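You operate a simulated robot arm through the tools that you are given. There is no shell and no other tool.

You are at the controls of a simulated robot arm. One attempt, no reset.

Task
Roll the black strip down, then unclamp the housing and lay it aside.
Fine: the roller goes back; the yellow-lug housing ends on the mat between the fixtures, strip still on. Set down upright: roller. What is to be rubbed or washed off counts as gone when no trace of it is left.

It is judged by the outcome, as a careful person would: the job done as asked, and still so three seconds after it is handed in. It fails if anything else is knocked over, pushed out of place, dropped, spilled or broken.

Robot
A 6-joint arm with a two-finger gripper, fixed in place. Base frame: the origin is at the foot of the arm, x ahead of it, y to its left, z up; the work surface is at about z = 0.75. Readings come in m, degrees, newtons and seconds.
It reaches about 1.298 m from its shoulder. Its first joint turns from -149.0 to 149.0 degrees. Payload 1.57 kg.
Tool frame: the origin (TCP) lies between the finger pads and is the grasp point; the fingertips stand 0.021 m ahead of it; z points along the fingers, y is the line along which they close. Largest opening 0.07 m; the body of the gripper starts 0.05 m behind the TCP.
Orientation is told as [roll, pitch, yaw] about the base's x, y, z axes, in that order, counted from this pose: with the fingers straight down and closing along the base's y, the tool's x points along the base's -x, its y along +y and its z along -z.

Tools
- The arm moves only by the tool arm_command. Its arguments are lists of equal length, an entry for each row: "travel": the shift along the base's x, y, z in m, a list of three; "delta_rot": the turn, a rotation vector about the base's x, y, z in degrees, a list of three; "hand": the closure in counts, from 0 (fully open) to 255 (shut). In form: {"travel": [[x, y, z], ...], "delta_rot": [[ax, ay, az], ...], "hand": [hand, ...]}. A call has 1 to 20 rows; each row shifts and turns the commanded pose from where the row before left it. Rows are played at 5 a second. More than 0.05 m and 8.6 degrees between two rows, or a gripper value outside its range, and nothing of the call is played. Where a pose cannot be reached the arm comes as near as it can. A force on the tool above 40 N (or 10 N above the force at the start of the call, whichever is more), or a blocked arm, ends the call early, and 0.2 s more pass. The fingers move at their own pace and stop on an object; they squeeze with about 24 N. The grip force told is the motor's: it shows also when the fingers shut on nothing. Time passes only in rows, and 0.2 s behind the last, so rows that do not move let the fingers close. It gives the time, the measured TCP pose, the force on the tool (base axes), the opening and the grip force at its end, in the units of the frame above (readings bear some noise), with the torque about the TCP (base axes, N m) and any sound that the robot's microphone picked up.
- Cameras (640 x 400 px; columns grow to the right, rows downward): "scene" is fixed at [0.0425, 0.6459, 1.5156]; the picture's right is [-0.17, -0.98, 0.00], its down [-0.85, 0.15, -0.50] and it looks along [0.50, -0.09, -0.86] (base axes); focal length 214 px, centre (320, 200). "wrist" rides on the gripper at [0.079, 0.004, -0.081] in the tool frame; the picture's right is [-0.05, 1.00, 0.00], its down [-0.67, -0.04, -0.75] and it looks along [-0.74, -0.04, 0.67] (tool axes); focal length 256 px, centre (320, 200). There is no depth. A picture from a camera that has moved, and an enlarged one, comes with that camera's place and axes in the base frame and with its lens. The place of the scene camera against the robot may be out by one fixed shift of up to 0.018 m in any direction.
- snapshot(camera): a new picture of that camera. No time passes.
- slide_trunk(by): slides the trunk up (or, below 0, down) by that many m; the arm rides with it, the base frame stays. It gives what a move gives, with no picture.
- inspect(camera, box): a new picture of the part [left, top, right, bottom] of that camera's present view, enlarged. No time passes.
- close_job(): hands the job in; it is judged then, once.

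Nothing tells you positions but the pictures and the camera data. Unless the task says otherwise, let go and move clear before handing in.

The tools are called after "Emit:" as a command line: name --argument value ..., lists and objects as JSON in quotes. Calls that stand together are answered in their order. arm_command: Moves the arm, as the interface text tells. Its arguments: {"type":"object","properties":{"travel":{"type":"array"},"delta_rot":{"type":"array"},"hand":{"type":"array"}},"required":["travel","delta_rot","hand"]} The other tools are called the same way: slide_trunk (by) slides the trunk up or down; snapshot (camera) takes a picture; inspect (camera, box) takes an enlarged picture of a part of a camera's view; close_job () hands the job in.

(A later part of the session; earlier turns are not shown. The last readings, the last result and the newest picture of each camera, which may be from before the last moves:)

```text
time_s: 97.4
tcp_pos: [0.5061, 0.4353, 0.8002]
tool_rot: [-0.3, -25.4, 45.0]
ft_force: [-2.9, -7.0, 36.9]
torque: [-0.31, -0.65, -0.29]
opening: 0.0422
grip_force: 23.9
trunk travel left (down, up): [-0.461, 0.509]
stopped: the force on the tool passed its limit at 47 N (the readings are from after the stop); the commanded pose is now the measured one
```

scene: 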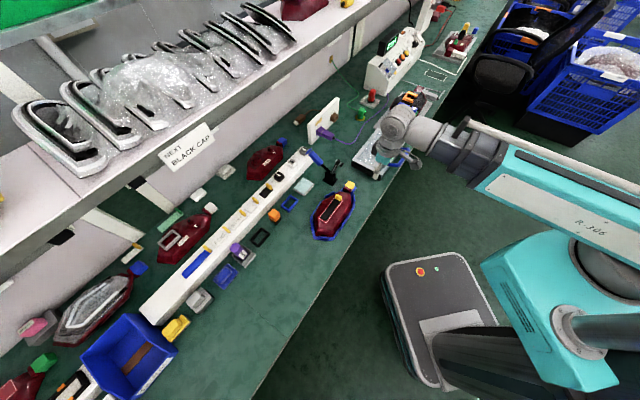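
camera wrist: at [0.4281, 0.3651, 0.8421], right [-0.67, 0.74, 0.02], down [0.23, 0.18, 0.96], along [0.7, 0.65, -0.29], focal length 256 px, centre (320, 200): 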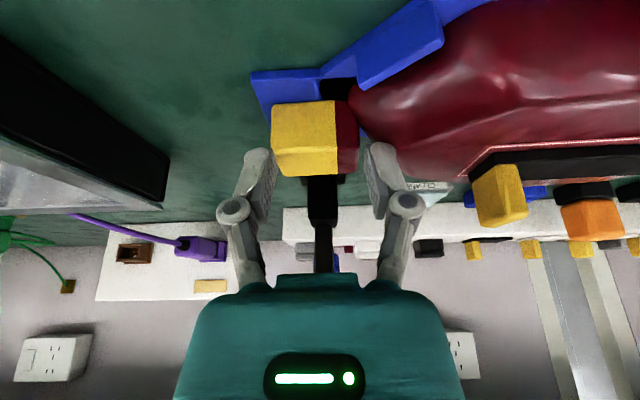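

Emit:
slide_trunk --by 0.004

Emit:
inspect --camera "wrist" --box '[240, 80, 420, 200]'

Emit:
inspect --camera "scene" --box '[330, 170, 370, 205]'

```text
time_s: 97.9
tcp_pos: [0.5072, 0.4374, 0.8012]
tool_rot: [-0.2, -25.1, 45.1]
ft_force: [-1.0, -3.4, 1.8]
torque: [-0.09, 0.02, -0.02]
opening: 0.0434
grip_force: 0.2
trunk travel left (down, up): [-0.465, 0.505]
```

```text
3.33 times, centred on (330, 140) of wrist
camera zoom: at [0.4288, 0.3654, 0.8404], right [-0.67, 0.74, 0.02], down [0.23, 0.18, 0.96], along [0.7, 0.65, -0.29], focal length 853 px, centre (287, 400)
```

zoom: 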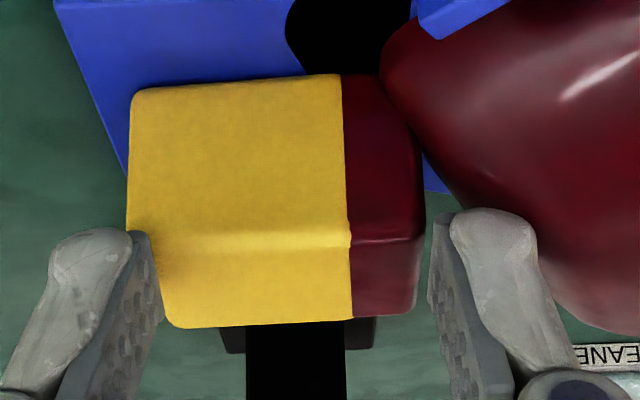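

```text
11.43 times, centred on (350, 188) of scene
camera zoom: at [0.0425, 0.6459, 1.5156], right [-0.17, -0.98, 0.0], down [-0.85, 0.15, -0.5], along [0.5, -0.09, -0.86], focal length 2451 px, centre (-23, 343)
```

zoom: 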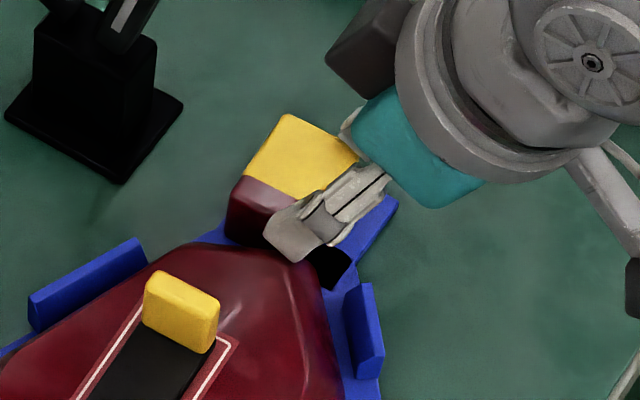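

The images put the lug-and-neck block at about 3.8–4.1 cm long, so at this height the fingers should meet its faces cleanly. I'll rise 1–2 mm and close fully.

Emit:
slide_trunk --by 0.0015

Emit:
arm_command --travel '[[0, 0, 0], [0, 0, 0], [0, 0, 0], [0, 0, 0]]' --delta_rot '[[0, 0, 0], [0, 0, 0], [0, 0, 0], [0, 0, 0]]' --hand '[130, 200, 255, 255]'

Emit:
inspect --camera "wrist" --box '[240, 80, 420, 200]'

Emit:
inspect --camera "scene" --box '[330, 170, 370, 205]'

```text
time_s: 98.4
tcp_pos: [0.5075, 0.4372, 0.8031]
tool_rot: [-0.3, -25.2, 45.2]
ft_force: [0.4, 0.6, 0.0]
torque: [-0.01, -0.01, 0.02]
opening: 0.0426
grip_force: 0.1
trunk travel left (down, up): [-0.467, 0.503]
```

```text
time_s: 99.4
tcp_pos: [0.504, 0.4381, 0.8049]
tool_rot: [0.0, -25.3, 45.1]
ft_force: [-22.9, 18.3, 25.1]
torque: [0.44, 0.42, -0.03]
opening: 0.0268
grip_force: 23.8
trunk travel left (down, up): [-0.467, 0.503]
```

```text
3.33 times, centred on (330, 140) of wrist
camera zoom: at [0.4258, 0.3665, 0.8434], right [-0.67, 0.74, 0.02], down [0.23, 0.18, 0.96], along [0.7, 0.65, -0.29], focal length 853 px, centre (287, 400)
```

zoom: 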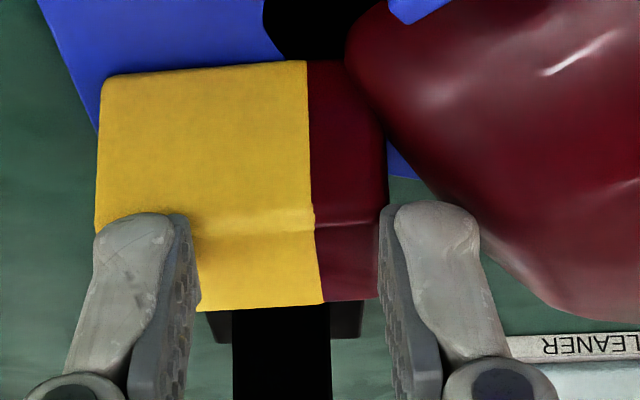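

```text
11.43 times, centred on (350, 188) of scene
camera zoom: at [0.0425, 0.6459, 1.5156], right [-0.17, -0.98, 0.0], down [-0.85, 0.15, -0.5], along [0.5, -0.09, -0.86], focal length 2451 px, centre (-23, 343)
```

zoom: 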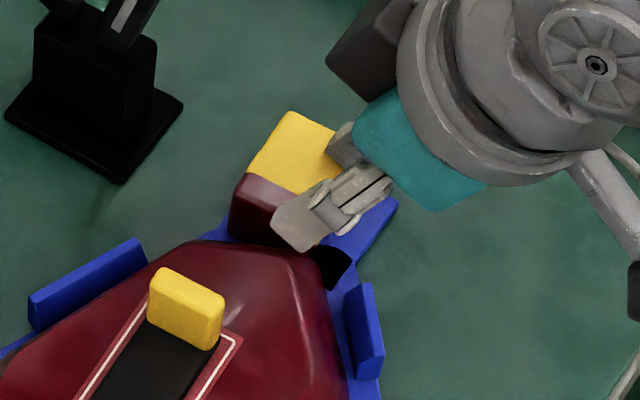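

The outer finger rode over the lug's top edge, so this grip is too shallow. I'll open and back off to look at the gap behind the neck properly.

Emit:
arm_command --travel '[[0, 0, 0], [0, 0, 0], [0, 0, 0]]' --delta_rot '[[0, 0, 0], [0, 0, 0], [0, 0, 0]]' --hand '[120, 75, 75]'

Emit:
slide_trunk --by 0.05

Emit:
snapshot --camera "wrist"

Emit:
inspect --camera "scene" --box '[320, 165, 370, 215]'

```text
time_s: 100.2
tcp_pos: [0.507, 0.4364, 0.8028]
tool_rot: [-0.2, -25.0, 45.2]
ft_force: [1.7, -0.9, 1.3]
torque: [-0.05, -0.04, 0.04]
opening: 0.0491
grip_force: 0.0
trunk travel left (down, up): [-0.467, 0.503]
```

```text
time_s: 101.2
tcp_pos: [0.5068, 0.4368, 0.8536]
tool_rot: [-0.2, -25.2, 45.1]
ft_force: [1.4, 0.8, -0.9]
torque: [-0.01, 0.01, -0.01]
opening: 0.0496
grip_force: 0.1
trunk travel left (down, up): [-0.517, 0.453]
```

```text
taken
camera wrist: at [0.429, 0.3655, 0.892], right [-0.67, 0.74, 0.02], down [0.23, 0.18, 0.96], along [0.71, 0.65, -0.29], focal length 256 px, centre (320, 200)
```

wrist: 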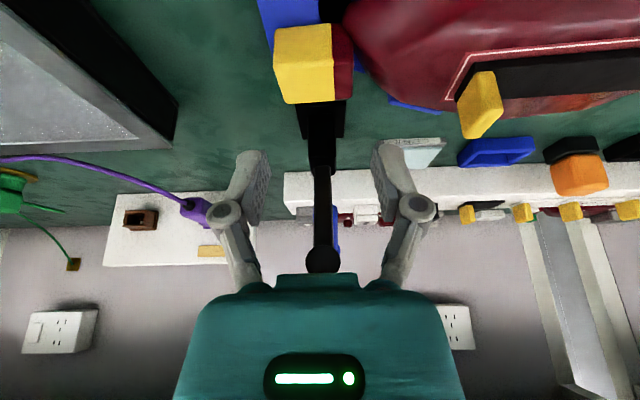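

```text
8.00 times, centred on (345, 190) of scene
camera zoom: at [0.0425, 0.6459, 1.5156], right [-0.17, -0.98, 0.0], down [-0.85, 0.15, -0.5], along [0.5, -0.09, -0.86], focal length 1716 px, centre (120, 280)
```

zoom: 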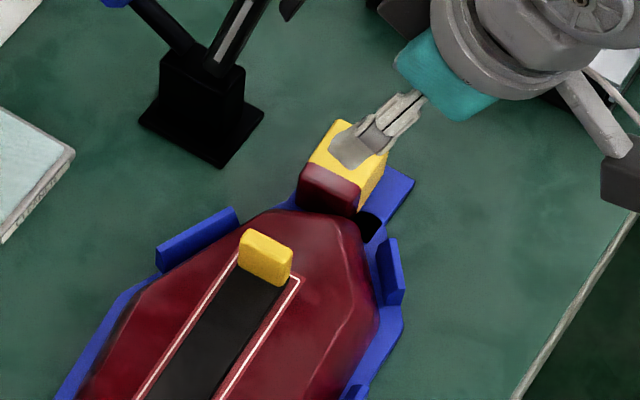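

I want a steep top view of the gap between the neck and the body. I'll rise, move aside from the clamp and tilt the camera down onto it.

Emit:
slide_trunk --by 0.08

Emit:
arm_command --travel '[[-0.032, 0.005, 0], [-0.032, 0.005, 0], [-0.03, 0.0, 0], [0, 0, 0], [0, 0, 0], [0, 0, 0], [0, 0, 0], [0, 0, 0], [0, 0, 0], [0, 0, 0], [0, 0, 0], [0, 0, 0]]' --delta_rot '[[0, 0, 0], [0, 0, 0], [0, 0, 0], [-4.42, 4.42, 0], [-4.42, 4.42, 0], [-4.42, 4.42, 0], [-4.42, 4.42, 0], [-4.42, 4.42, 0], [-4.42, 4.42, 0], [-4.42, 4.42, 0], [-4.42, 4.42, 0], [0, 0, 0]]' --hand '[0, 0, 0, 0, 0, 0, 0, 0, 0, 0, 0, 0]'

Emit:
snapshot --camera "wrist"

```text
time_s: 102.3
tcp_pos: [0.5074, 0.4363, 0.9327]
tool_rot: [-0.2, -25.0, 45.1]
ft_force: [-0.6, 0.3, -1.0]
torque: [-0.03, 0.02, 0.02]
opening: 0.0493
grip_force: 0.0
trunk travel left (down, up): [-0.597, 0.373]
```

```text
time_s: 104.9
tcp_pos: [0.4128, 0.4472, 0.9339]
tool_rot: [0.0, 24.9, 45.1]
ft_force: [-0.6, 0.7, 1.0]
torque: [0.02, 0.0, 0.01]
opening: 0.0699
grip_force: 0.1
out of reach, approached as far as the arm can: row 4, 5, 6, 9, 10, 11
trunk travel left (down, up): [-0.597, 0.373]
```

```text
taken
camera wrist: at [0.3833, 0.4237, 1.0389], right [-0.67, 0.74, -0.02], down [0.67, 0.63, 0.4], along [0.31, 0.25, -0.92], focal length 256 px, centre (320, 200)
```

wrist: 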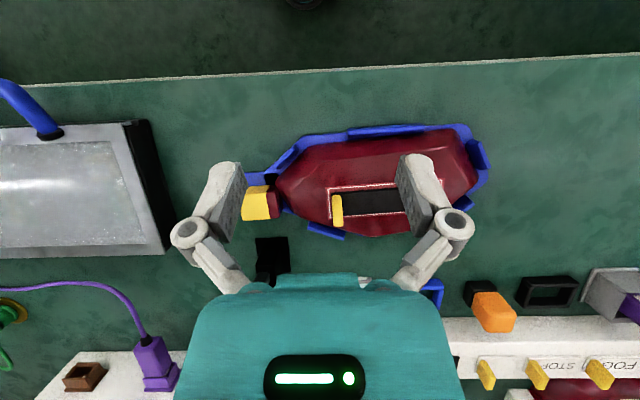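

Emit:
inspect --camera "wrist" --box '[240, 160, 340, 230]'

Emit:
inspect --camera "wrist" --box '[230, 110, 500, 250]'

```text
5.71 times, centred on (290, 195) of wrist
camera zoom: at [0.3833, 0.4237, 1.0389], right [-0.67, 0.74, -0.02], down [0.67, 0.63, 0.4], along [0.31, 0.25, -0.92], focal length 1463 px, centre (491, 229)
```

zoom: 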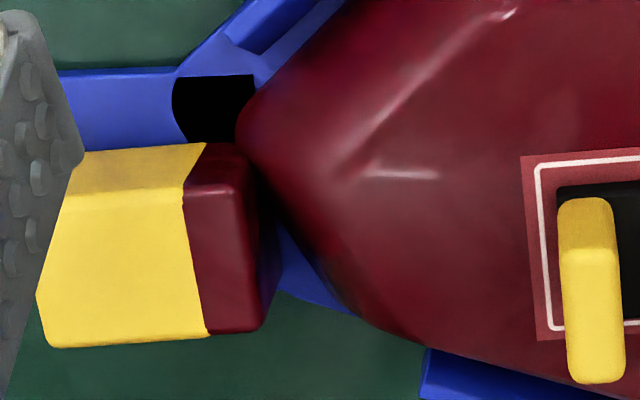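

```text
2.37 times, centred on (365, 180) of wrist
camera zoom: at [0.3833, 0.4237, 1.0389], right [-0.67, 0.74, -0.02], down [0.67, 0.63, 0.4], along [0.31, 0.25, -0.92], focal length 607 px, centre (213, 247)
```

zoom: 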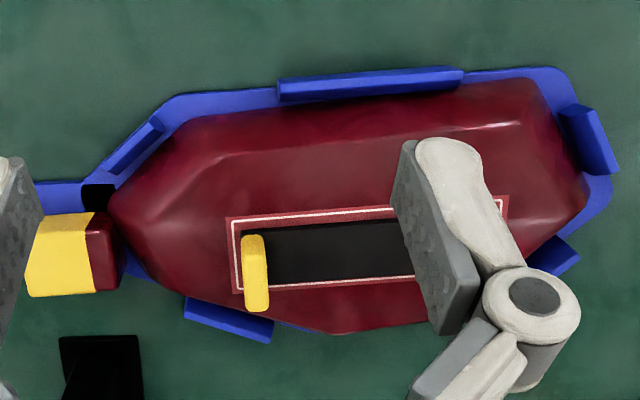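

Now it's clear: the neck is offset toward the back of the body's nose, leaving an open gap behind the rear half of the neck. I'll lean the gripper about 35° and grip the rear part of the lug-and-neck block, where the inner finger fits in that gap.

Emit:
arm_command --travel '[[0, 0, 0], [0, 0, 0], [0, 0, 0], [0, 0, 0], [0, 0, 0], [0, 0, 0], [0, 0, 0], [0, 0, 0], [0, 0, 0]]' --delta_rot '[[5.303, -5.303, 0], [5.303, -5.303, 0], [5.303, -5.303, 0], [5.303, -5.303, 0], [5.303, -5.303, 0], [5.303, -5.303, 0], [5.303, -5.303, 0], [5.303, -5.303, 0], [0, 0, 0]]' --hand '[0, 0, 0, 0, 0, 0, 94, 94, 94]'

Emit:
snapshot --camera "wrist"

Emit:
snapshot --camera "scene"

```text
time_s: 106.9
tcp_pos: [0.4244, 0.4608, 0.9492]
tool_rot: [-0.2, -35.1, 45.1]
ft_force: [-0.1, -0.5, 0.7]
torque: [0.04, -0.04, 0.0]
opening: 0.044
grip_force: 0.0
out of reach, approached as far as the arm can: row 1, 2, 6, 7, 8
trunk travel left (down, up): [-0.597, 0.373]
```

```text
taken
camera wrist: at [0.3425, 0.3865, 0.9692], right [-0.68, 0.74, 0.03], down [0.11, 0.06, 0.99], along [0.73, 0.67, -0.12], focal length 256 px, centre (320, 200)
```

wrist: 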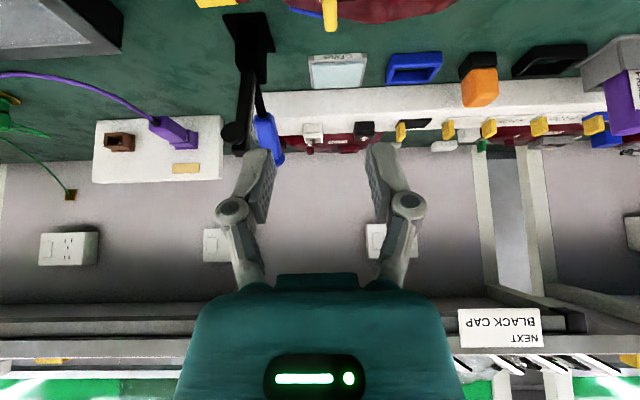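

```text
taken
```

scene: 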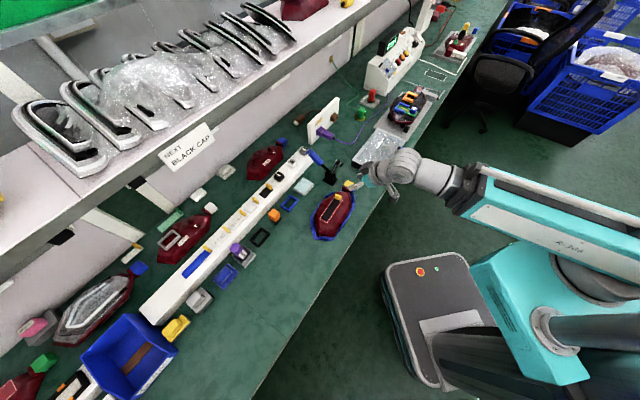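

Emit:
arm_command --travel '[[0.0331, -0.0029, 0], [0.0331, -0.0029, 0], [0.033, -0.0028, 0], [0, 0, 0]]' --delta_rot '[[0, 0, 0], [0, 0, 0], [0, 0, 0], [0, 0, 0]]' --hand '[94, 94, 94, 94]'

Emit:
slide_trunk --by -0.09

Emit:
snapshot --camera "wrist"

Emit:
inspect --camera "scene" --box '[310, 150, 390, 220]'

```text
time_s: 107.9
tcp_pos: [0.5245, 0.4508, 0.9491]
tool_rot: [-0.2, -35.0, 45.1]
ft_force: [-0.5, 0.5, 0.2]
torque: [-0.02, 0.01, -0.02]
opening: 0.0443
grip_force: 0.1
trunk travel left (down, up): [-0.597, 0.373]
```

```text
time_s: 109.2
tcp_pos: [0.5253, 0.4518, 0.8595]
tool_rot: [-0.1, -35.1, 45.1]
ft_force: [0.2, -0.2, -0.6]
torque: [-0.02, -0.02, -0.01]
opening: 0.0441
grip_force: 0.0
trunk travel left (down, up): [-0.507, 0.463]
```

```text
taken
camera wrist: at [0.4428, 0.3764, 0.8793], right [-0.68, 0.74, 0.03], down [0.11, 0.06, 0.99], along [0.73, 0.67, -0.12], focal length 256 px, centre (320, 200)
```

wrist: 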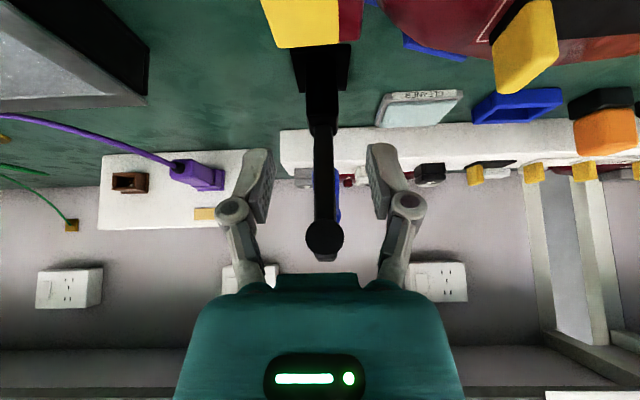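

```text
5.71 times, centred on (350, 185) of scene
camera zoom: at [0.0425, 0.6459, 1.5156], right [-0.17, -0.98, 0.0], down [-0.85, 0.15, -0.5], along [0.5, -0.09, -0.86], focal length 1226 px, centre (149, 286)
```

zoom: 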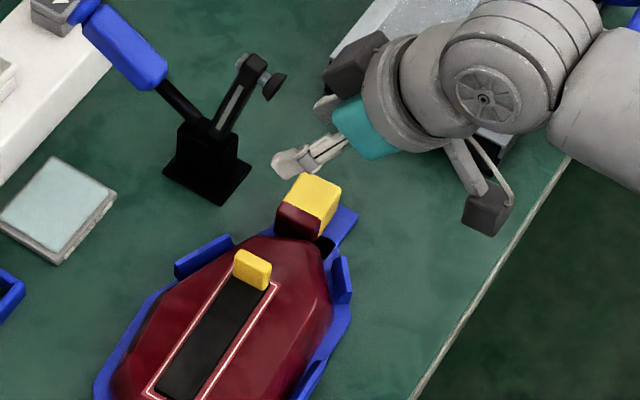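

Emit:
arm_command --travel '[[-0.0028, -0.0014, 0], [0, 0, 0]]' --delta_rot '[[0, 0, 0], [0, 0, 0]]' --hand '[94, 94]'

Emit:
slide_trunk --by -0.045

Emit:
inspect --camera "wrist" --box '[230, 60, 430, 200]'

Emit:
inspect --camera "scene" --box '[325, 160, 375, 205]'

```text
time_s: 109.8
tcp_pos: [0.5212, 0.4499, 0.8596]
tool_rot: [-0.2, -35.0, 45.1]
ft_force: [-0.3, -0.1, 0.5]
torque: [0.01, 0.0, 0.02]
opening: 0.0443
grip_force: 0.0
trunk travel left (down, up): [-0.507, 0.463]
```

```text
time_s: 110.6
tcp_pos: [0.521, 0.4499, 0.815]
tool_rot: [-0.3, -35.0, 45.1]
ft_force: [0.0, 0.4, -0.5]
torque: [-0.01, -0.03, 0.0]
opening: 0.0443
grip_force: 0.1
trunk travel left (down, up): [-0.462, 0.508]
```

```text
2.86 times, centred on (330, 130) of wrist
camera zoom: at [0.4398, 0.3747, 0.8342], right [-0.68, 0.74, 0.03], down [0.11, 0.06, 0.99], along [0.73, 0.67, -0.12], focal length 731 px, centre (291, 400)
```

zoom: 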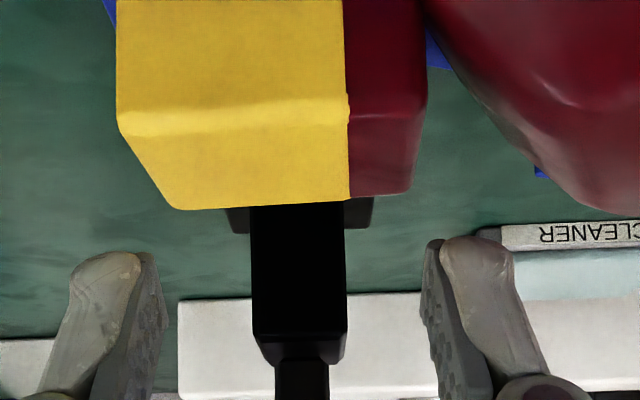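

```text
8.89 times, centred on (350, 182) of scene
camera zoom: at [0.0425, 0.6459, 1.5156], right [-0.17, -0.98, 0.0], down [-0.85, 0.15, -0.5], along [0.5, -0.09, -0.86], focal length 1906 px, centre (53, 356)
```

zoom: 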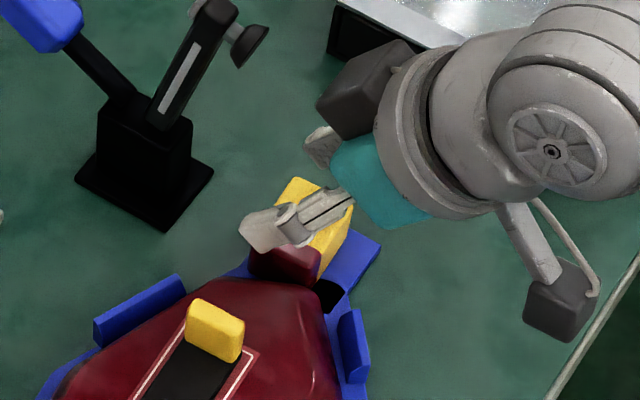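

Fingers line up on both sides of the block. I'll go down in small steps, watching for contact.

Emit:
slide_trunk --by -0.018

Emit:
slide_trunk --by -0.005

Emit:
inspect --camera "wrist" --box '[230, 60, 430, 200]'

Emit:
inspect --camera "scene" --box '[325, 160, 375, 205]'

```text
time_s: 111.3
tcp_pos: [0.5218, 0.4504, 0.7966]
tool_rot: [-0.2, -35.1, 45.1]
ft_force: [-0.8, 0.4, -0.8]
torque: [-0.02, 0.03, -0.01]
opening: 0.0448
grip_force: 0.2
trunk travel left (down, up): [-0.444, 0.526]
```

```text
time_s: 111.8
tcp_pos: [0.5206, 0.45, 0.7914]
tool_rot: [-0.2, -35.1, 45.0]
ft_force: [-0.4, 0.9, -0.5]
torque: [-0.01, -0.01, 0.01]
opening: 0.0448
grip_force: 0.3
trunk travel left (down, up): [-0.439, 0.531]
```

```text
2.86 times, centred on (330, 130) of wrist
camera zoom: at [0.4398, 0.3748, 0.8111], right [-0.68, 0.74, 0.03], down [0.11, 0.06, 0.99], along [0.73, 0.67, -0.12], focal length 731 px, centre (291, 400)
```

zoom: 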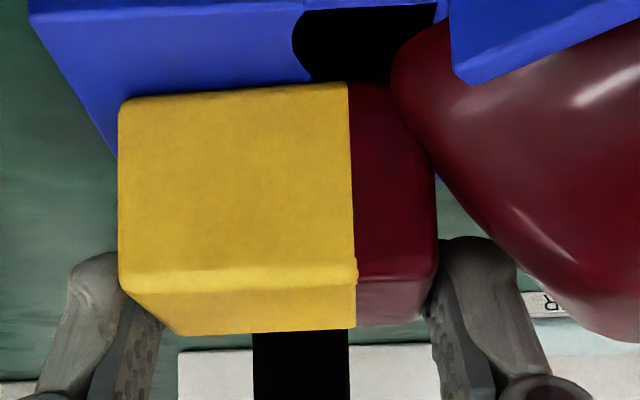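

```text
8.89 times, centred on (350, 182) of scene
camera zoom: at [0.0425, 0.6459, 1.5156], right [-0.17, -0.98, 0.0], down [-0.85, 0.15, -0.5], along [0.5, -0.09, -0.86], focal length 1906 px, centre (53, 356)
```

zoom: 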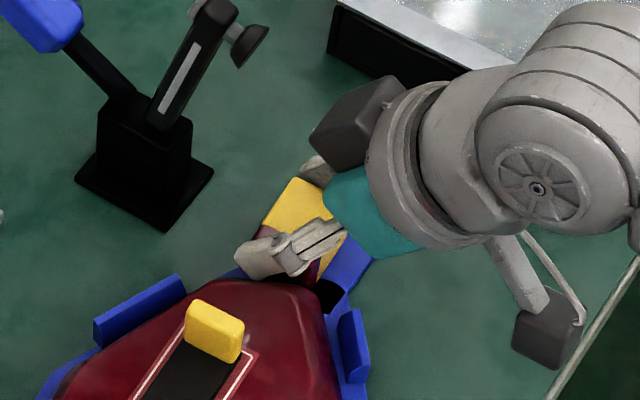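

Emit:
slide_trunk --by -0.003

Emit:
slide_trunk --by -0.003

Emit:
inspect --camera "wrist" --box '[230, 60, 430, 200]'

```text
time_s: 112.3
tcp_pos: [0.5221, 0.4503, 0.7881]
tool_rot: [-0.2, -35.2, 45.1]
ft_force: [1.9, 1.6, 11.3]
torque: [0.28, 0.12, -0.04]
opening: 0.0463
grip_force: 1.7
trunk travel left (down, up): [-0.436, 0.534]
```

```text
time_s: 112.9
tcp_pos: [0.5218, 0.451, 0.7879]
tool_rot: [-0.1, -35.5, 45.0]
ft_force: [8.7, 6.6, 30.1]
torque: [1.0, 0.35, -0.14]
opening: 0.0505
grip_force: 4.6
trunk travel left (down, up): [-0.433, 0.537]
```

```text
2.86 times, centred on (330, 130) of wrist
camera zoom: at [0.44, 0.3751, 0.8063], right [-0.67, 0.74, 0.03], down [0.1, 0.05, 0.99], along [0.73, 0.67, -0.11], focal length 731 px, centre (291, 400)
```

zoom: 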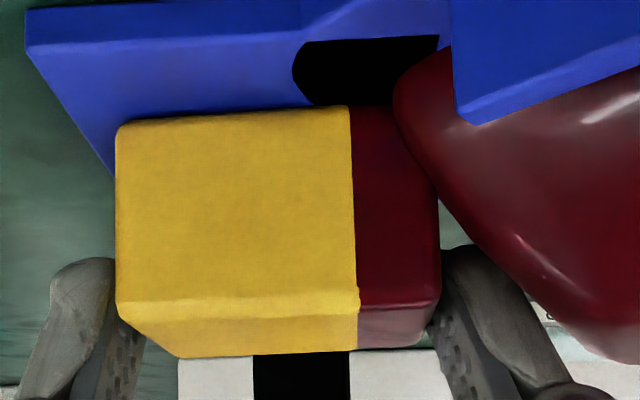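

Bottomed out lightly there, so I'll come up 4 mm and close on the block.

Emit:
slide_trunk --by 0.005

Emit:
arm_command --travel '[[0, 0, 0], [0, 0, 0], [0, 0, 0], [0, 0, 0], [0, 0, 0]]' --delta_rot '[[0, 0, 0], [0, 0, 0], [0, 0, 0], [0, 0, 0], [0, 0, 0]]' --hand '[110, 140, 200, 255, 255]'

Emit:
inspect --camera "wrist" --box '[230, 60, 430, 200]'

Emit:
inspect --camera "scene" --box '[325, 160, 375, 205]'

```text
time_s: 113.4
tcp_pos: [0.5206, 0.4492, 0.79]
tool_rot: [-0.3, -34.9, 45.0]
ft_force: [0.2, 0.2, -0.3]
torque: [0.01, 0.01, 0.0]
opening: 0.0444
grip_force: 1.0
trunk travel left (down, up): [-0.438, 0.532]
```

```text
time_s: 114.6
tcp_pos: [0.5219, 0.4496, 0.7897]
tool_rot: [-0.1, -35.0, 45.1]
ft_force: [0.7, -4.0, -0.8]
torque: [-0.32, -0.16, 0.39]
opening: 0.0439
grip_force: 24.2
trunk travel left (down, up): [-0.438, 0.532]
```

```text
2.86 times, centred on (330, 130) of wrist
camera zoom: at [0.44, 0.3747, 0.8102], right [-0.68, 0.74, 0.03], down [0.11, 0.06, 0.99], along [0.73, 0.67, -0.12], focal length 731 px, centre (291, 400)
```

zoom: 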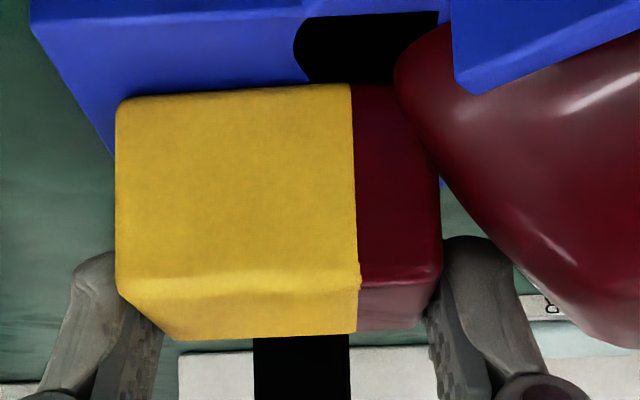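

```text
8.89 times, centred on (350, 182) of scene
camera zoom: at [0.0425, 0.6459, 1.5156], right [-0.17, -0.98, 0.0], down [-0.85, 0.15, -0.5], along [0.5, -0.09, -0.86], focal length 1906 px, centre (53, 356)
```

zoom: 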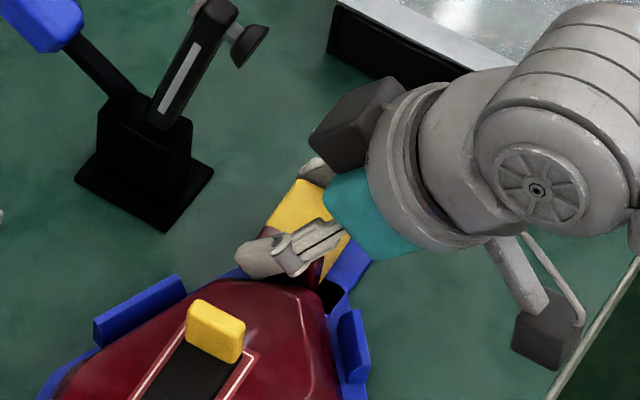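

That's a clean grip (opening 0.044, no vertical load). I'll lift a few millimetres and read the load.

Emit:
slide_trunk --by 0.006

Emit:
slide_trunk --by 0.008

Emit:
inspect --camera "scene" --box '[290, 150, 390, 250]'

Emit:
snapshot --camera "wrist"

```text
time_s: 115.2
tcp_pos: [0.5213, 0.45, 0.7964]
tool_rot: [-0.2, -35.2, 45.0]
ft_force: [0.0, -1.8, -0.6]
torque: [-0.05, -0.04, 0.27]
opening: 0.044
grip_force: 24.2
trunk travel left (down, up): [-0.444, 0.526]
```

```text
time_s: 115.7
tcp_pos: [0.5228, 0.4494, 0.8042]
tool_rot: [-0.2, -35.1, 45.0]
ft_force: [0.0, 0.0, -1.4]
torque: [-0.15, -0.2, 0.0]
opening: 0.0437
grip_force: 23.9
trunk travel left (down, up): [-0.452, 0.518]
```

```text
4.00 times, centred on (340, 200) of scene
camera zoom: at [0.0425, 0.6459, 1.5156], right [-0.17, -0.98, 0.0], down [-0.85, 0.15, -0.5], along [0.5, -0.09, -0.86], focal length 858 px, centre (240, 200)
```

zoom: 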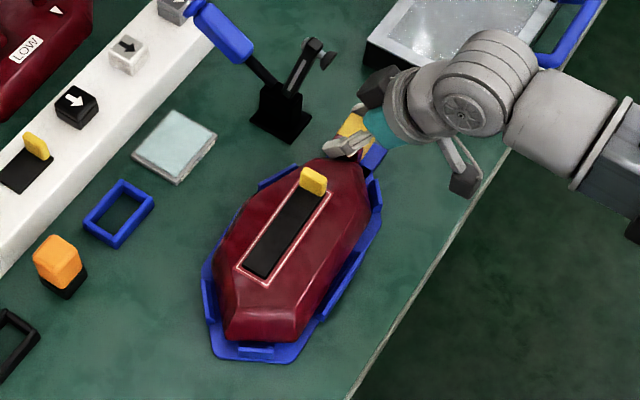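

```text
taken
camera wrist: at [0.4399, 0.375, 0.8242], right [-0.68, 0.74, 0.03], down [0.11, 0.06, 0.99], along [0.73, 0.67, -0.12], focal length 256 px, centre (320, 200)
```

wrist: 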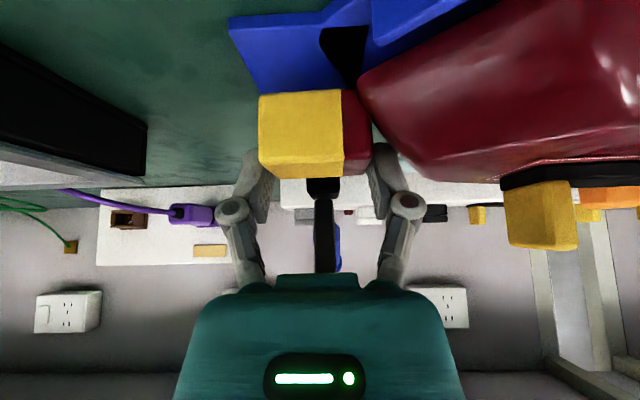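

Emit:
slide_trunk --by 0.01

Emit:
inspect --camera "scene" --box '[290, 150, 390, 250]'

Emit:
inspect --camera "wrist" --box '[200, 0, 640, 260]'

```text
time_s: 116.3
tcp_pos: [0.5212, 0.4507, 0.8142]
tool_rot: [-0.3, -35.2, 45.2]
ft_force: [-0.2, -0.4, -2.2]
torque: [-0.11, -0.18, 0.02]
opening: 0.0436
grip_force: 23.8
trunk travel left (down, up): [-0.462, 0.508]
```

```text
4.00 times, centred on (340, 200) of scene
camera zoom: at [0.0425, 0.6459, 1.5156], right [-0.17, -0.98, 0.0], down [-0.85, 0.15, -0.5], along [0.5, -0.09, -0.86], focal length 858 px, centre (240, 200)
```

zoom: 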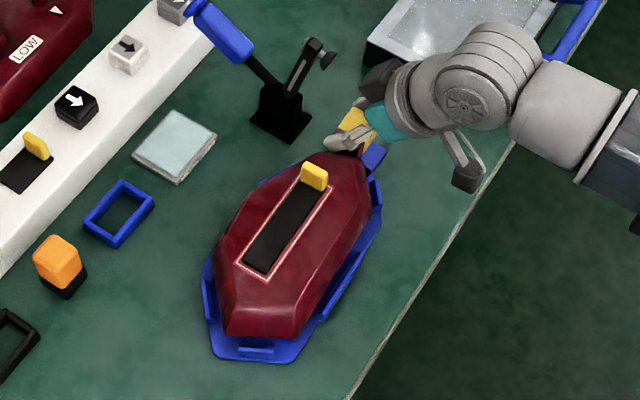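

```text
1.45 times, centred on (420, 130) of wrist
camera zoom: at [0.4399, 0.3749, 0.8342], right [-0.68, 0.74, 0.03], down [0.11, 0.06, 0.99], along [0.73, 0.67, -0.12], focal length 372 px, centre (174, 302)
```

zoom: 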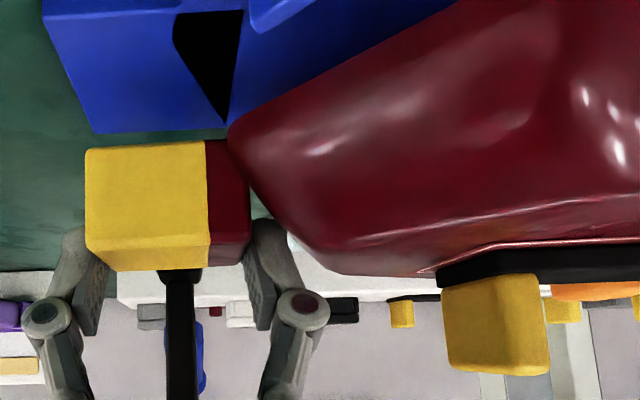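

The housing is out of the nest, level, and weighs only about 2 N; the grip holds. I'll lift further while watching the clearance to the plunger.

Emit:
slide_trunk --by 0.012

Emit:
inspect --camera "scene" --box '[290, 140, 390, 240]'

Emit:
slide_trunk --by 0.014

Emit:
inspect --camera "scene" --box '[290, 140, 390, 240]'

```text
time_s: 116.9
tcp_pos: [0.5219, 0.4509, 0.8264]
tool_rot: [-0.2, -35.1, 45.1]
ft_force: [0.0, -0.2, -1.8]
torque: [-0.14, -0.21, 0.04]
opening: 0.0438
grip_force: 23.7
trunk travel left (down, up): [-0.474, 0.496]
```

```text
4.00 times, centred on (340, 190) of scene
camera zoom: at [0.0425, 0.6459, 1.5156], right [-0.17, -0.98, 0.0], down [-0.85, 0.15, -0.5], along [0.5, -0.09, -0.86], focal length 858 px, centre (240, 240)
```

zoom: 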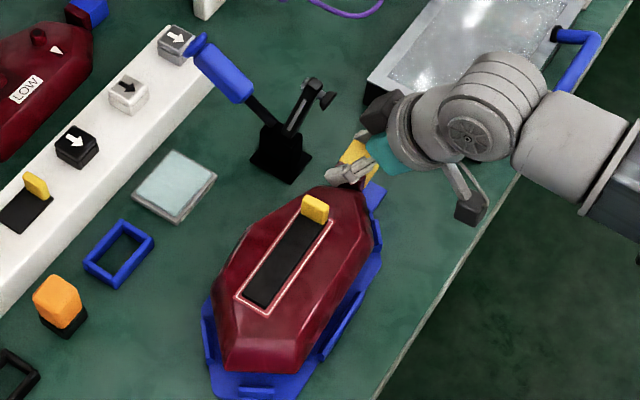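

```text
time_s: 117.5
tcp_pos: [0.5212, 0.4501, 0.8396]
tool_rot: [-0.2, -35.0, 45.2]
ft_force: [0.0, -0.2, -1.4]
torque: [-0.11, -0.18, 0.0]
opening: 0.0437
grip_force: 24.4
trunk travel left (down, up): [-0.488, 0.482]
```

```text
4.00 times, centred on (340, 190) of scene
camera zoom: at [0.0425, 0.6459, 1.5156], right [-0.17, -0.98, 0.0], down [-0.85, 0.15, -0.5], along [0.5, -0.09, -0.86], focal length 858 px, centre (240, 240)
```

zoom: 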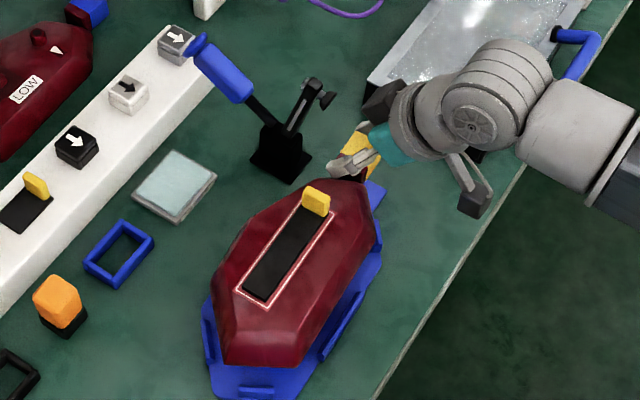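

Emit:
slide_trunk --by 0.045

Emit:
arm_command --travel '[[-0.011, 0.009, 0], [-0.018, 0.016, 0], [-0.02077, 0.019, 0], [-0.02077, 0.019, 0], [-0.02077, 0.019, 0], [-0.02077, 0.019, 0], [-0.02077, 0.019, 0], [-0.02077, 0.019, 0], [-0.011, 0.01, 0], [0, 0, 0]]' --delta_rot '[[0, 0, 0], [0, 0, 0], [0, 0, 0], [0, 0, 0], [0, 0, 0], [0, 0, 0], [0, 0, 0], [0, 0, 0], [0, 0, 0], [0, 0, 0]]' --hand '[255, 255, 255, 255, 255, 255, 255, 255, 255, 255]'

Emit:
snapshot --camera "scene"

Emit:
snapshot --camera "wrist"

```text
time_s: 118.4
tcp_pos: [0.5215, 0.4496, 0.8856]
tool_rot: [-0.2, -35.1, 45.0]
ft_force: [-0.1, 0.3, -2.1]
torque: [-0.15, -0.2, -0.02]
opening: 0.0435
grip_force: 24.2
trunk travel left (down, up): [-0.533, 0.437]
```

```text
time_s: 120.6
tcp_pos: [0.3586, 0.5992, 0.8859]
tool_rot: [-0.1, -35.1, 45.0]
ft_force: [0.3, 0.8, -1.4]
torque: [-0.14, -0.16, 0.0]
opening: 0.044
grip_force: 23.9
trunk travel left (down, up): [-0.533, 0.437]
```

```text
taken
```

scene: 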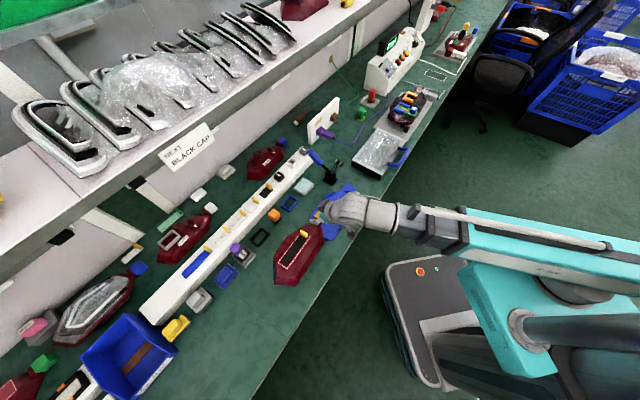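

```text
taken
camera wrist: at [0.2761, 0.5235, 0.9051], right [-0.67, 0.74, 0.03], down [0.1, 0.06, 0.99], along [0.73, 0.67, -0.12], focal length 256 px, centre (320, 200)
```

wrist: 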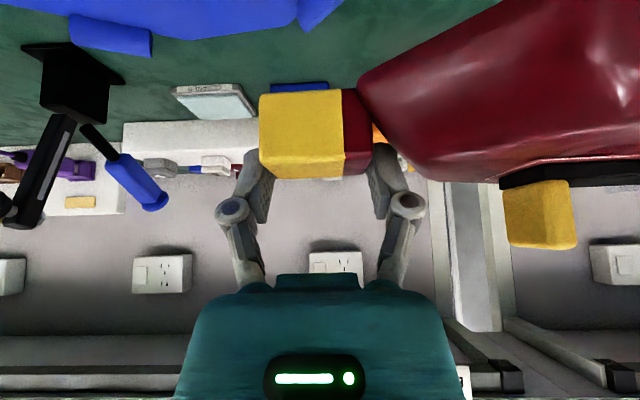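

The housing is carried steadily. I'll continue to the middle of the open mat between the blue and green fixtures.

Emit:
arm_command --travel '[[-0.0106, 0.0097, 0], [-0.0212, 0.0194, 0], [-0.0212, 0.0194, 0], [-0.0212, 0.0194, 0], [-0.0212, 0.0194, 0], [-0.0212, 0.0194, 0], [-0.0212, 0.0194, 0], [-0.0212, 0.0194, 0], [-0.0107, 0.01, 0], [0, 0, 0]]' --delta_rot '[[0, 0, 0], [0, 0, 0], [0, 0, 0], [0, 0, 0], [0, 0, 0], [0, 0, 0], [0, 0, 0], [0, 0, 0], [0, 0, 0], [0, 0, 0]]' --hand '[255, 255, 255, 255, 255, 255, 255, 255, 255, 255]'

Emit:
snapshot --camera "scene"

Emit:
snapshot --camera "wrist"

Emit:
inspect --camera "scene" --box '[190, 200, 340, 300]'

```text
time_s: 122.8
tcp_pos: [0.1867, 0.755, 0.8859]
tool_rot: [-0.2, -35.2, 45.1]
ft_force: [-0.7, 0.4, -1.6]
torque: [-0.15, -0.14, -0.02]
opening: 0.044
grip_force: 23.8
trunk travel left (down, up): [-0.533, 0.437]
```

```text
taken
```

scene: 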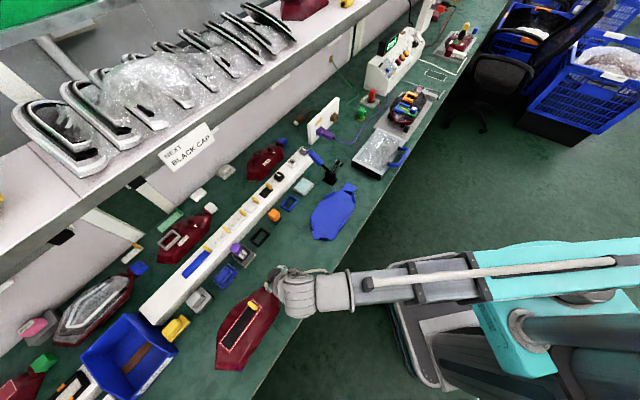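

```text
taken
camera wrist: at [0.1045, 0.6801, 0.9051], right [-0.68, 0.74, 0.03], down [0.11, 0.06, 0.99], along [0.73, 0.67, -0.12], focal length 256 px, centre (320, 200)
```

wrist: 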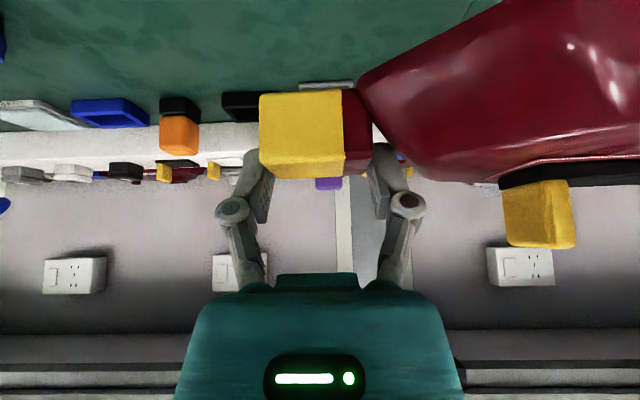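

```text
4.00 times, centred on (265, 250) of scene
camera zoom: at [0.0425, 0.6459, 1.5156], right [-0.17, -0.98, 0.0], down [-0.85, 0.15, -0.5], along [0.5, -0.09, -0.86], focal length 858 px, centre (540, 0)
```

zoom: 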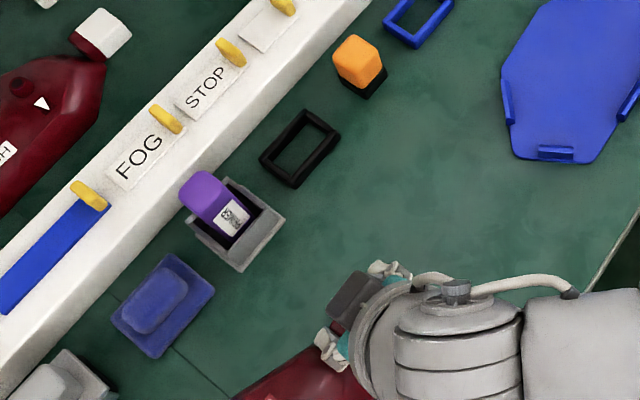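

The housing is over the open mat, well clear of everything. I'll lower it carefully.

Emit:
slide_trunk --by -0.08

Emit:
snapshot --camera "scene"

Emit:
snapshot --camera "wrist"

```text
time_s: 124.0
tcp_pos: [0.1863, 0.7554, 0.805]
tool_rot: [-0.2, -35.1, 45.1]
ft_force: [0.8, -0.2, -0.5]
torque: [-0.12, -0.18, 0.0]
opening: 0.0435
grip_force: 24.2
trunk travel left (down, up): [-0.453, 0.517]
```

```text
taken
```

scene: 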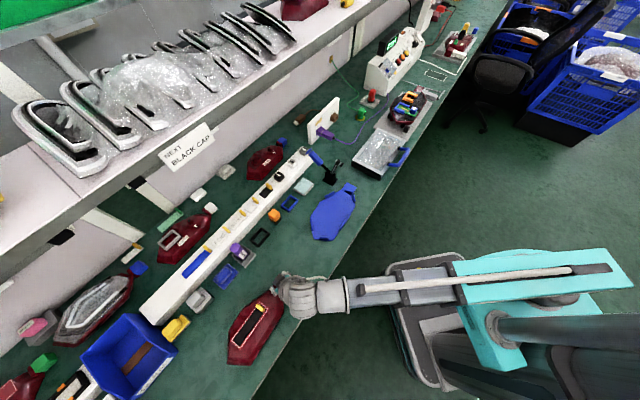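

```text
taken
camera wrist: at [0.1047, 0.68, 0.8252], right [-0.68, 0.74, 0.03], down [0.11, 0.06, 0.99], along [0.73, 0.67, -0.12], focal length 256 px, centre (320, 200)
```

wrist: 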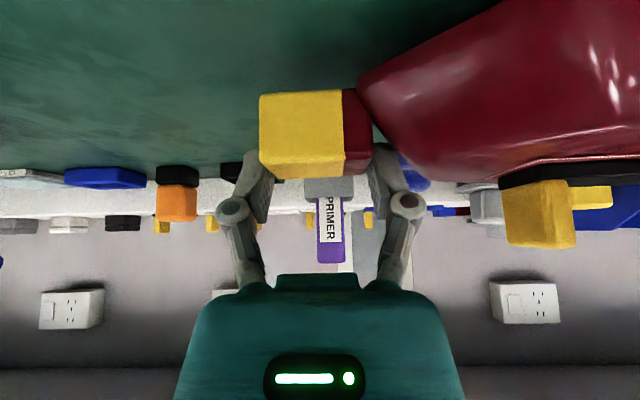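

Emit:
slide_trunk --by -0.012

Emit:
slide_trunk --by -0.004

Emit:
slide_trunk --by -0.003

```text
time_s: 124.6
tcp_pos: [0.186, 0.7542, 0.794]
tool_rot: [-0.2, -35.2, 45.2]
ft_force: [0.4, -0.1, -2.3]
torque: [-0.13, -0.14, -0.03]
opening: 0.0438
grip_force: 24.0
trunk travel left (down, up): [-0.441, 0.529]
```

```text
time_s: 125.1
tcp_pos: [0.1872, 0.7549, 0.7889]
tool_rot: [-0.2, -35.0, 45.2]
ft_force: [-0.1, -0.3, -1.6]
torque: [-0.16, -0.15, -0.03]
opening: 0.0435
grip_force: 23.9
trunk travel left (down, up): [-0.437, 0.533]
```

```text
time_s: 125.6
tcp_pos: [0.1858, 0.7548, 0.786]
tool_rot: [-0.1, -35.2, 45.1]
ft_force: [-0.2, -0.4, -1.5]
torque: [-0.06, -0.08, 0.07]
opening: 0.0437
grip_force: 23.4
trunk travel left (down, up): [-0.434, 0.536]
```

Emit:
slide_trunk --by -0.002

Emit:
slide_trunk --by -0.002

Emit:
inspect --camera "scene" --box '[210, 250, 330, 380]'

Emit:
inspect --camera "wrist" --box '[200, 40, 640, 260]'

```text
time_s: 126.1
tcp_pos: [0.1872, 0.7555, 0.7847]
tool_rot: [-0.2, -35.1, 45.1]
ft_force: [0.4, -0.2, 0.1]
torque: [0.07, 0.18, 0.1]
opening: 0.0437
grip_force: 24.0
trunk travel left (down, up): [-0.432, 0.538]
```

```text
time_s: 126.7
tcp_pos: [0.1871, 0.7551, 0.7835]
tool_rot: [-0.1, -35.3, 45.2]
ft_force: [1.5, 3.8, 17.5]
torque: [0.01, -0.14, 0.03]
opening: 0.044
grip_force: 24.0
trunk travel left (down, up): [-0.43, 0.54]
```

```text
3.08 times, centred on (270, 315) of scene
camera zoom: at [0.0425, 0.6459, 1.5156], right [-0.17, -0.98, 0.0], down [-0.85, 0.15, -0.5], along [0.5, -0.09, -0.86], focal length 660 px, centre (474, -154)
```

zoom: 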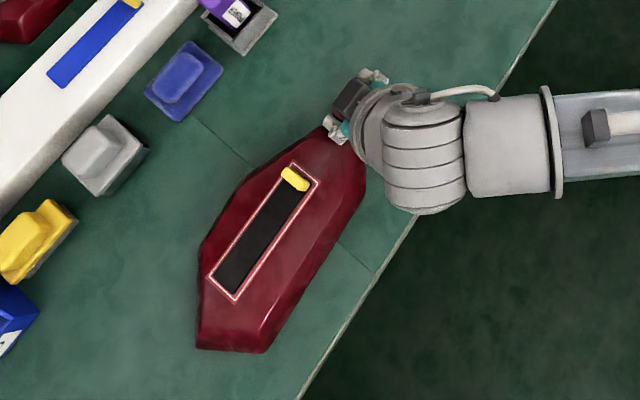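

```text
1.45 times, centred on (420, 150) of wrist
camera zoom: at [0.1048, 0.6796, 0.8032], right [-0.68, 0.74, 0.03], down [0.1, 0.06, 0.99], along [0.73, 0.67, -0.12], focal length 372 px, centre (174, 273)
```

zoom: 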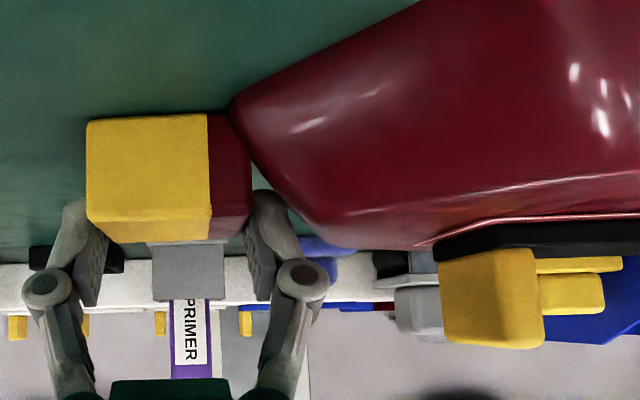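

The housing is resting on the mat. I'll relax the downward load slightly and open the fingers gently.

Emit:
slide_trunk --by 0.0015

Emit:
arm_command --travel '[[0, 0, 0], [0, 0, 0], [0, 0, 0], [0, 0, 0]]' --delta_rot '[[0, 0, 0], [0, 0, 0], [0, 0, 0], [0, 0, 0]]' --hand '[94, 88, 84, 84]'

Emit:
inspect --camera "wrist" --box '[200, 40, 640, 260]'

```text
time_s: 127.2
tcp_pos: [0.1872, 0.755, 0.7833]
tool_rot: [-0.2, -35.0, 45.1]
ft_force: [2.1, 2.3, 5.0]
torque: [0.23, -0.16, -0.08]
opening: 0.0437
grip_force: 23.5
trunk travel left (down, up): [-0.431, 0.539]
```

```text
time_s: 128.2
tcp_pos: [0.186, 0.7547, 0.783]
tool_rot: [0.0, -35.1, 45.2]
ft_force: [1.5, -1.0, 0.7]
torque: [0.04, 0.0, -0.01]
opening: 0.0462
grip_force: 0.0
trunk travel left (down, up): [-0.431, 0.539]
```

```text
1.45 times, centred on (420, 150) of wrist
camera zoom: at [0.1048, 0.6798, 0.8038], right [-0.68, 0.74, 0.03], down [0.11, 0.06, 0.99], along [0.73, 0.67, -0.12], focal length 372 px, centre (174, 273)
```

zoom: 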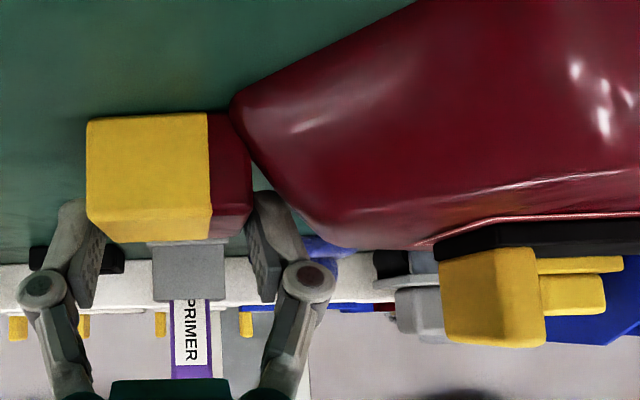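

Emit:
slide_trunk --by 0.01

Emit:
slide_trunk --by 0.12

Emit:
snapshot --camera "scene"

Emit:
snapshot --camera "wrist"

```text
time_s: 128.8
tcp_pos: [0.1862, 0.755, 0.7944]
tool_rot: [-0.2, -35.2, 45.1]
ft_force: [-0.1, 0.5, -0.1]
torque: [0.01, 0.01, 0.02]
opening: 0.0471
grip_force: 0.0
trunk travel left (down, up): [-0.441, 0.529]
```

```text
time_s: 130.2
tcp_pos: [0.1856, 0.7544, 0.913]
tool_rot: [-0.3, -35.1, 45.1]
ft_force: [0.4, 0.7, 0.0]
torque: [-0.04, -0.03, -0.02]
opening: 0.0471
grip_force: 0.1
trunk travel left (down, up): [-0.561, 0.409]
```

```text
taken
```

scene: 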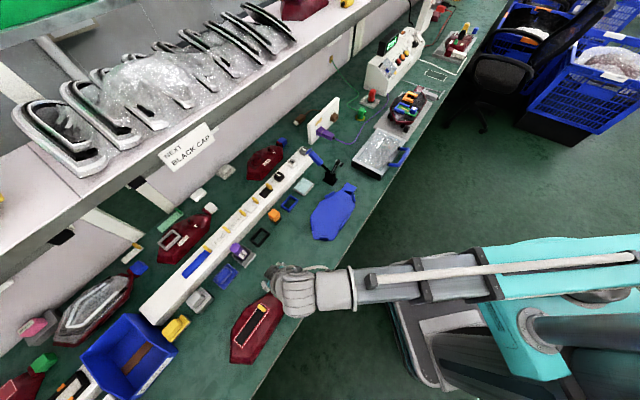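

```text
taken
camera wrist: at [0.1047, 0.68, 0.9337], right [-0.68, 0.74, 0.03], down [0.11, 0.06, 0.99], along [0.73, 0.67, -0.12], focal length 256 px, centre (320, 200)
```

wrist: 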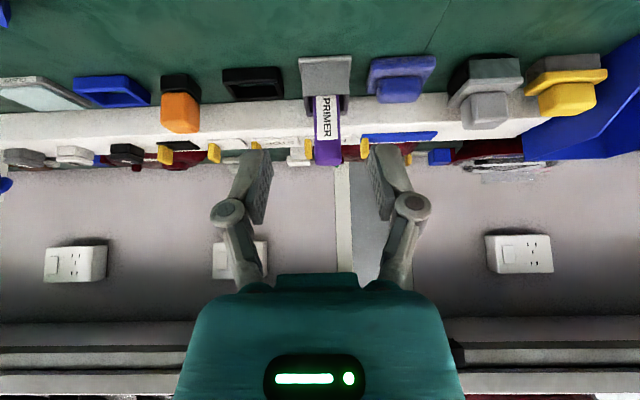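

The housing is set down and released. I'll level the tool, back away and inspect everything.

Emit:
slide_trunk --by 0.1

Emit:
arm_command --travel '[[0, 0, 0], [0, 0, 0], [0, 0, 0], [0, 0, 0], [0, 0, 0], [-0.03, -0.02, 0], [-0.03, -0.02, 0], [-0.03, -0.02, 0], [-0.03, -0.02, 0], [0, 0, 0]]' --delta_rot '[[-4.95, 4.95, 0], [-4.95, 4.95, 0], [-4.95, 4.95, 0], [-4.95, 4.95, 0], [-4.95, 4.95, 0], [0, 0, 0], [0, 0, 0], [0, 0, 0], [0, 0, 0], [0, 0, 0]]' --hand '[60, 60, 60, 60, 60, 60, 60, 60, 60, 60]'

Emit:
snapshot --camera "wrist"

Emit:
snapshot --camera "scene"

```text
time_s: 131.6
tcp_pos: [0.1866, 0.7547, 1.0142]
tool_rot: [-0.2, -35.2, 45.1]
ft_force: [1.7, -0.4, -0.5]
torque: [-0.01, 0.02, 0.04]
opening: 0.0468
grip_force: 0.0
trunk travel left (down, up): [-0.661, 0.309]
```

```text
time_s: 133.8
tcp_pos: [0.0672, 0.6743, 0.98]
tool_rot: [-0.2, -0.1, 45.1]
ft_force: [0.3, -0.3, 0.9]
torque: [0.03, -0.03, -0.01]
opening: 0.0536
grip_force: 0.1
out of reach, approached as far as the arm can: row 1, 2, 3, 4
trunk travel left (down, up): [-0.661, 0.309]
```

```text
taken
camera wrist: at [0.0074, 0.6215, 1.0602], right [-0.67, 0.74, 0.0], down [0.49, 0.45, 0.75], along [0.56, 0.5, -0.67], focal length 256 px, centre (320, 200)
```

wrist: 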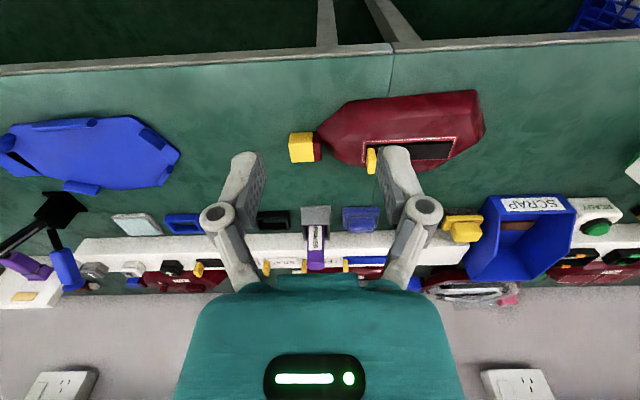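

```text
taken
```

scene: 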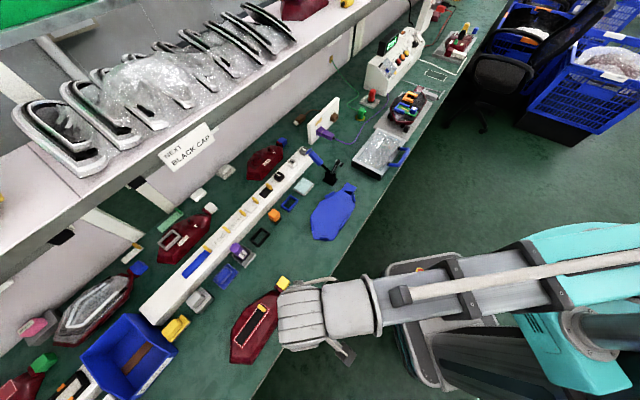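

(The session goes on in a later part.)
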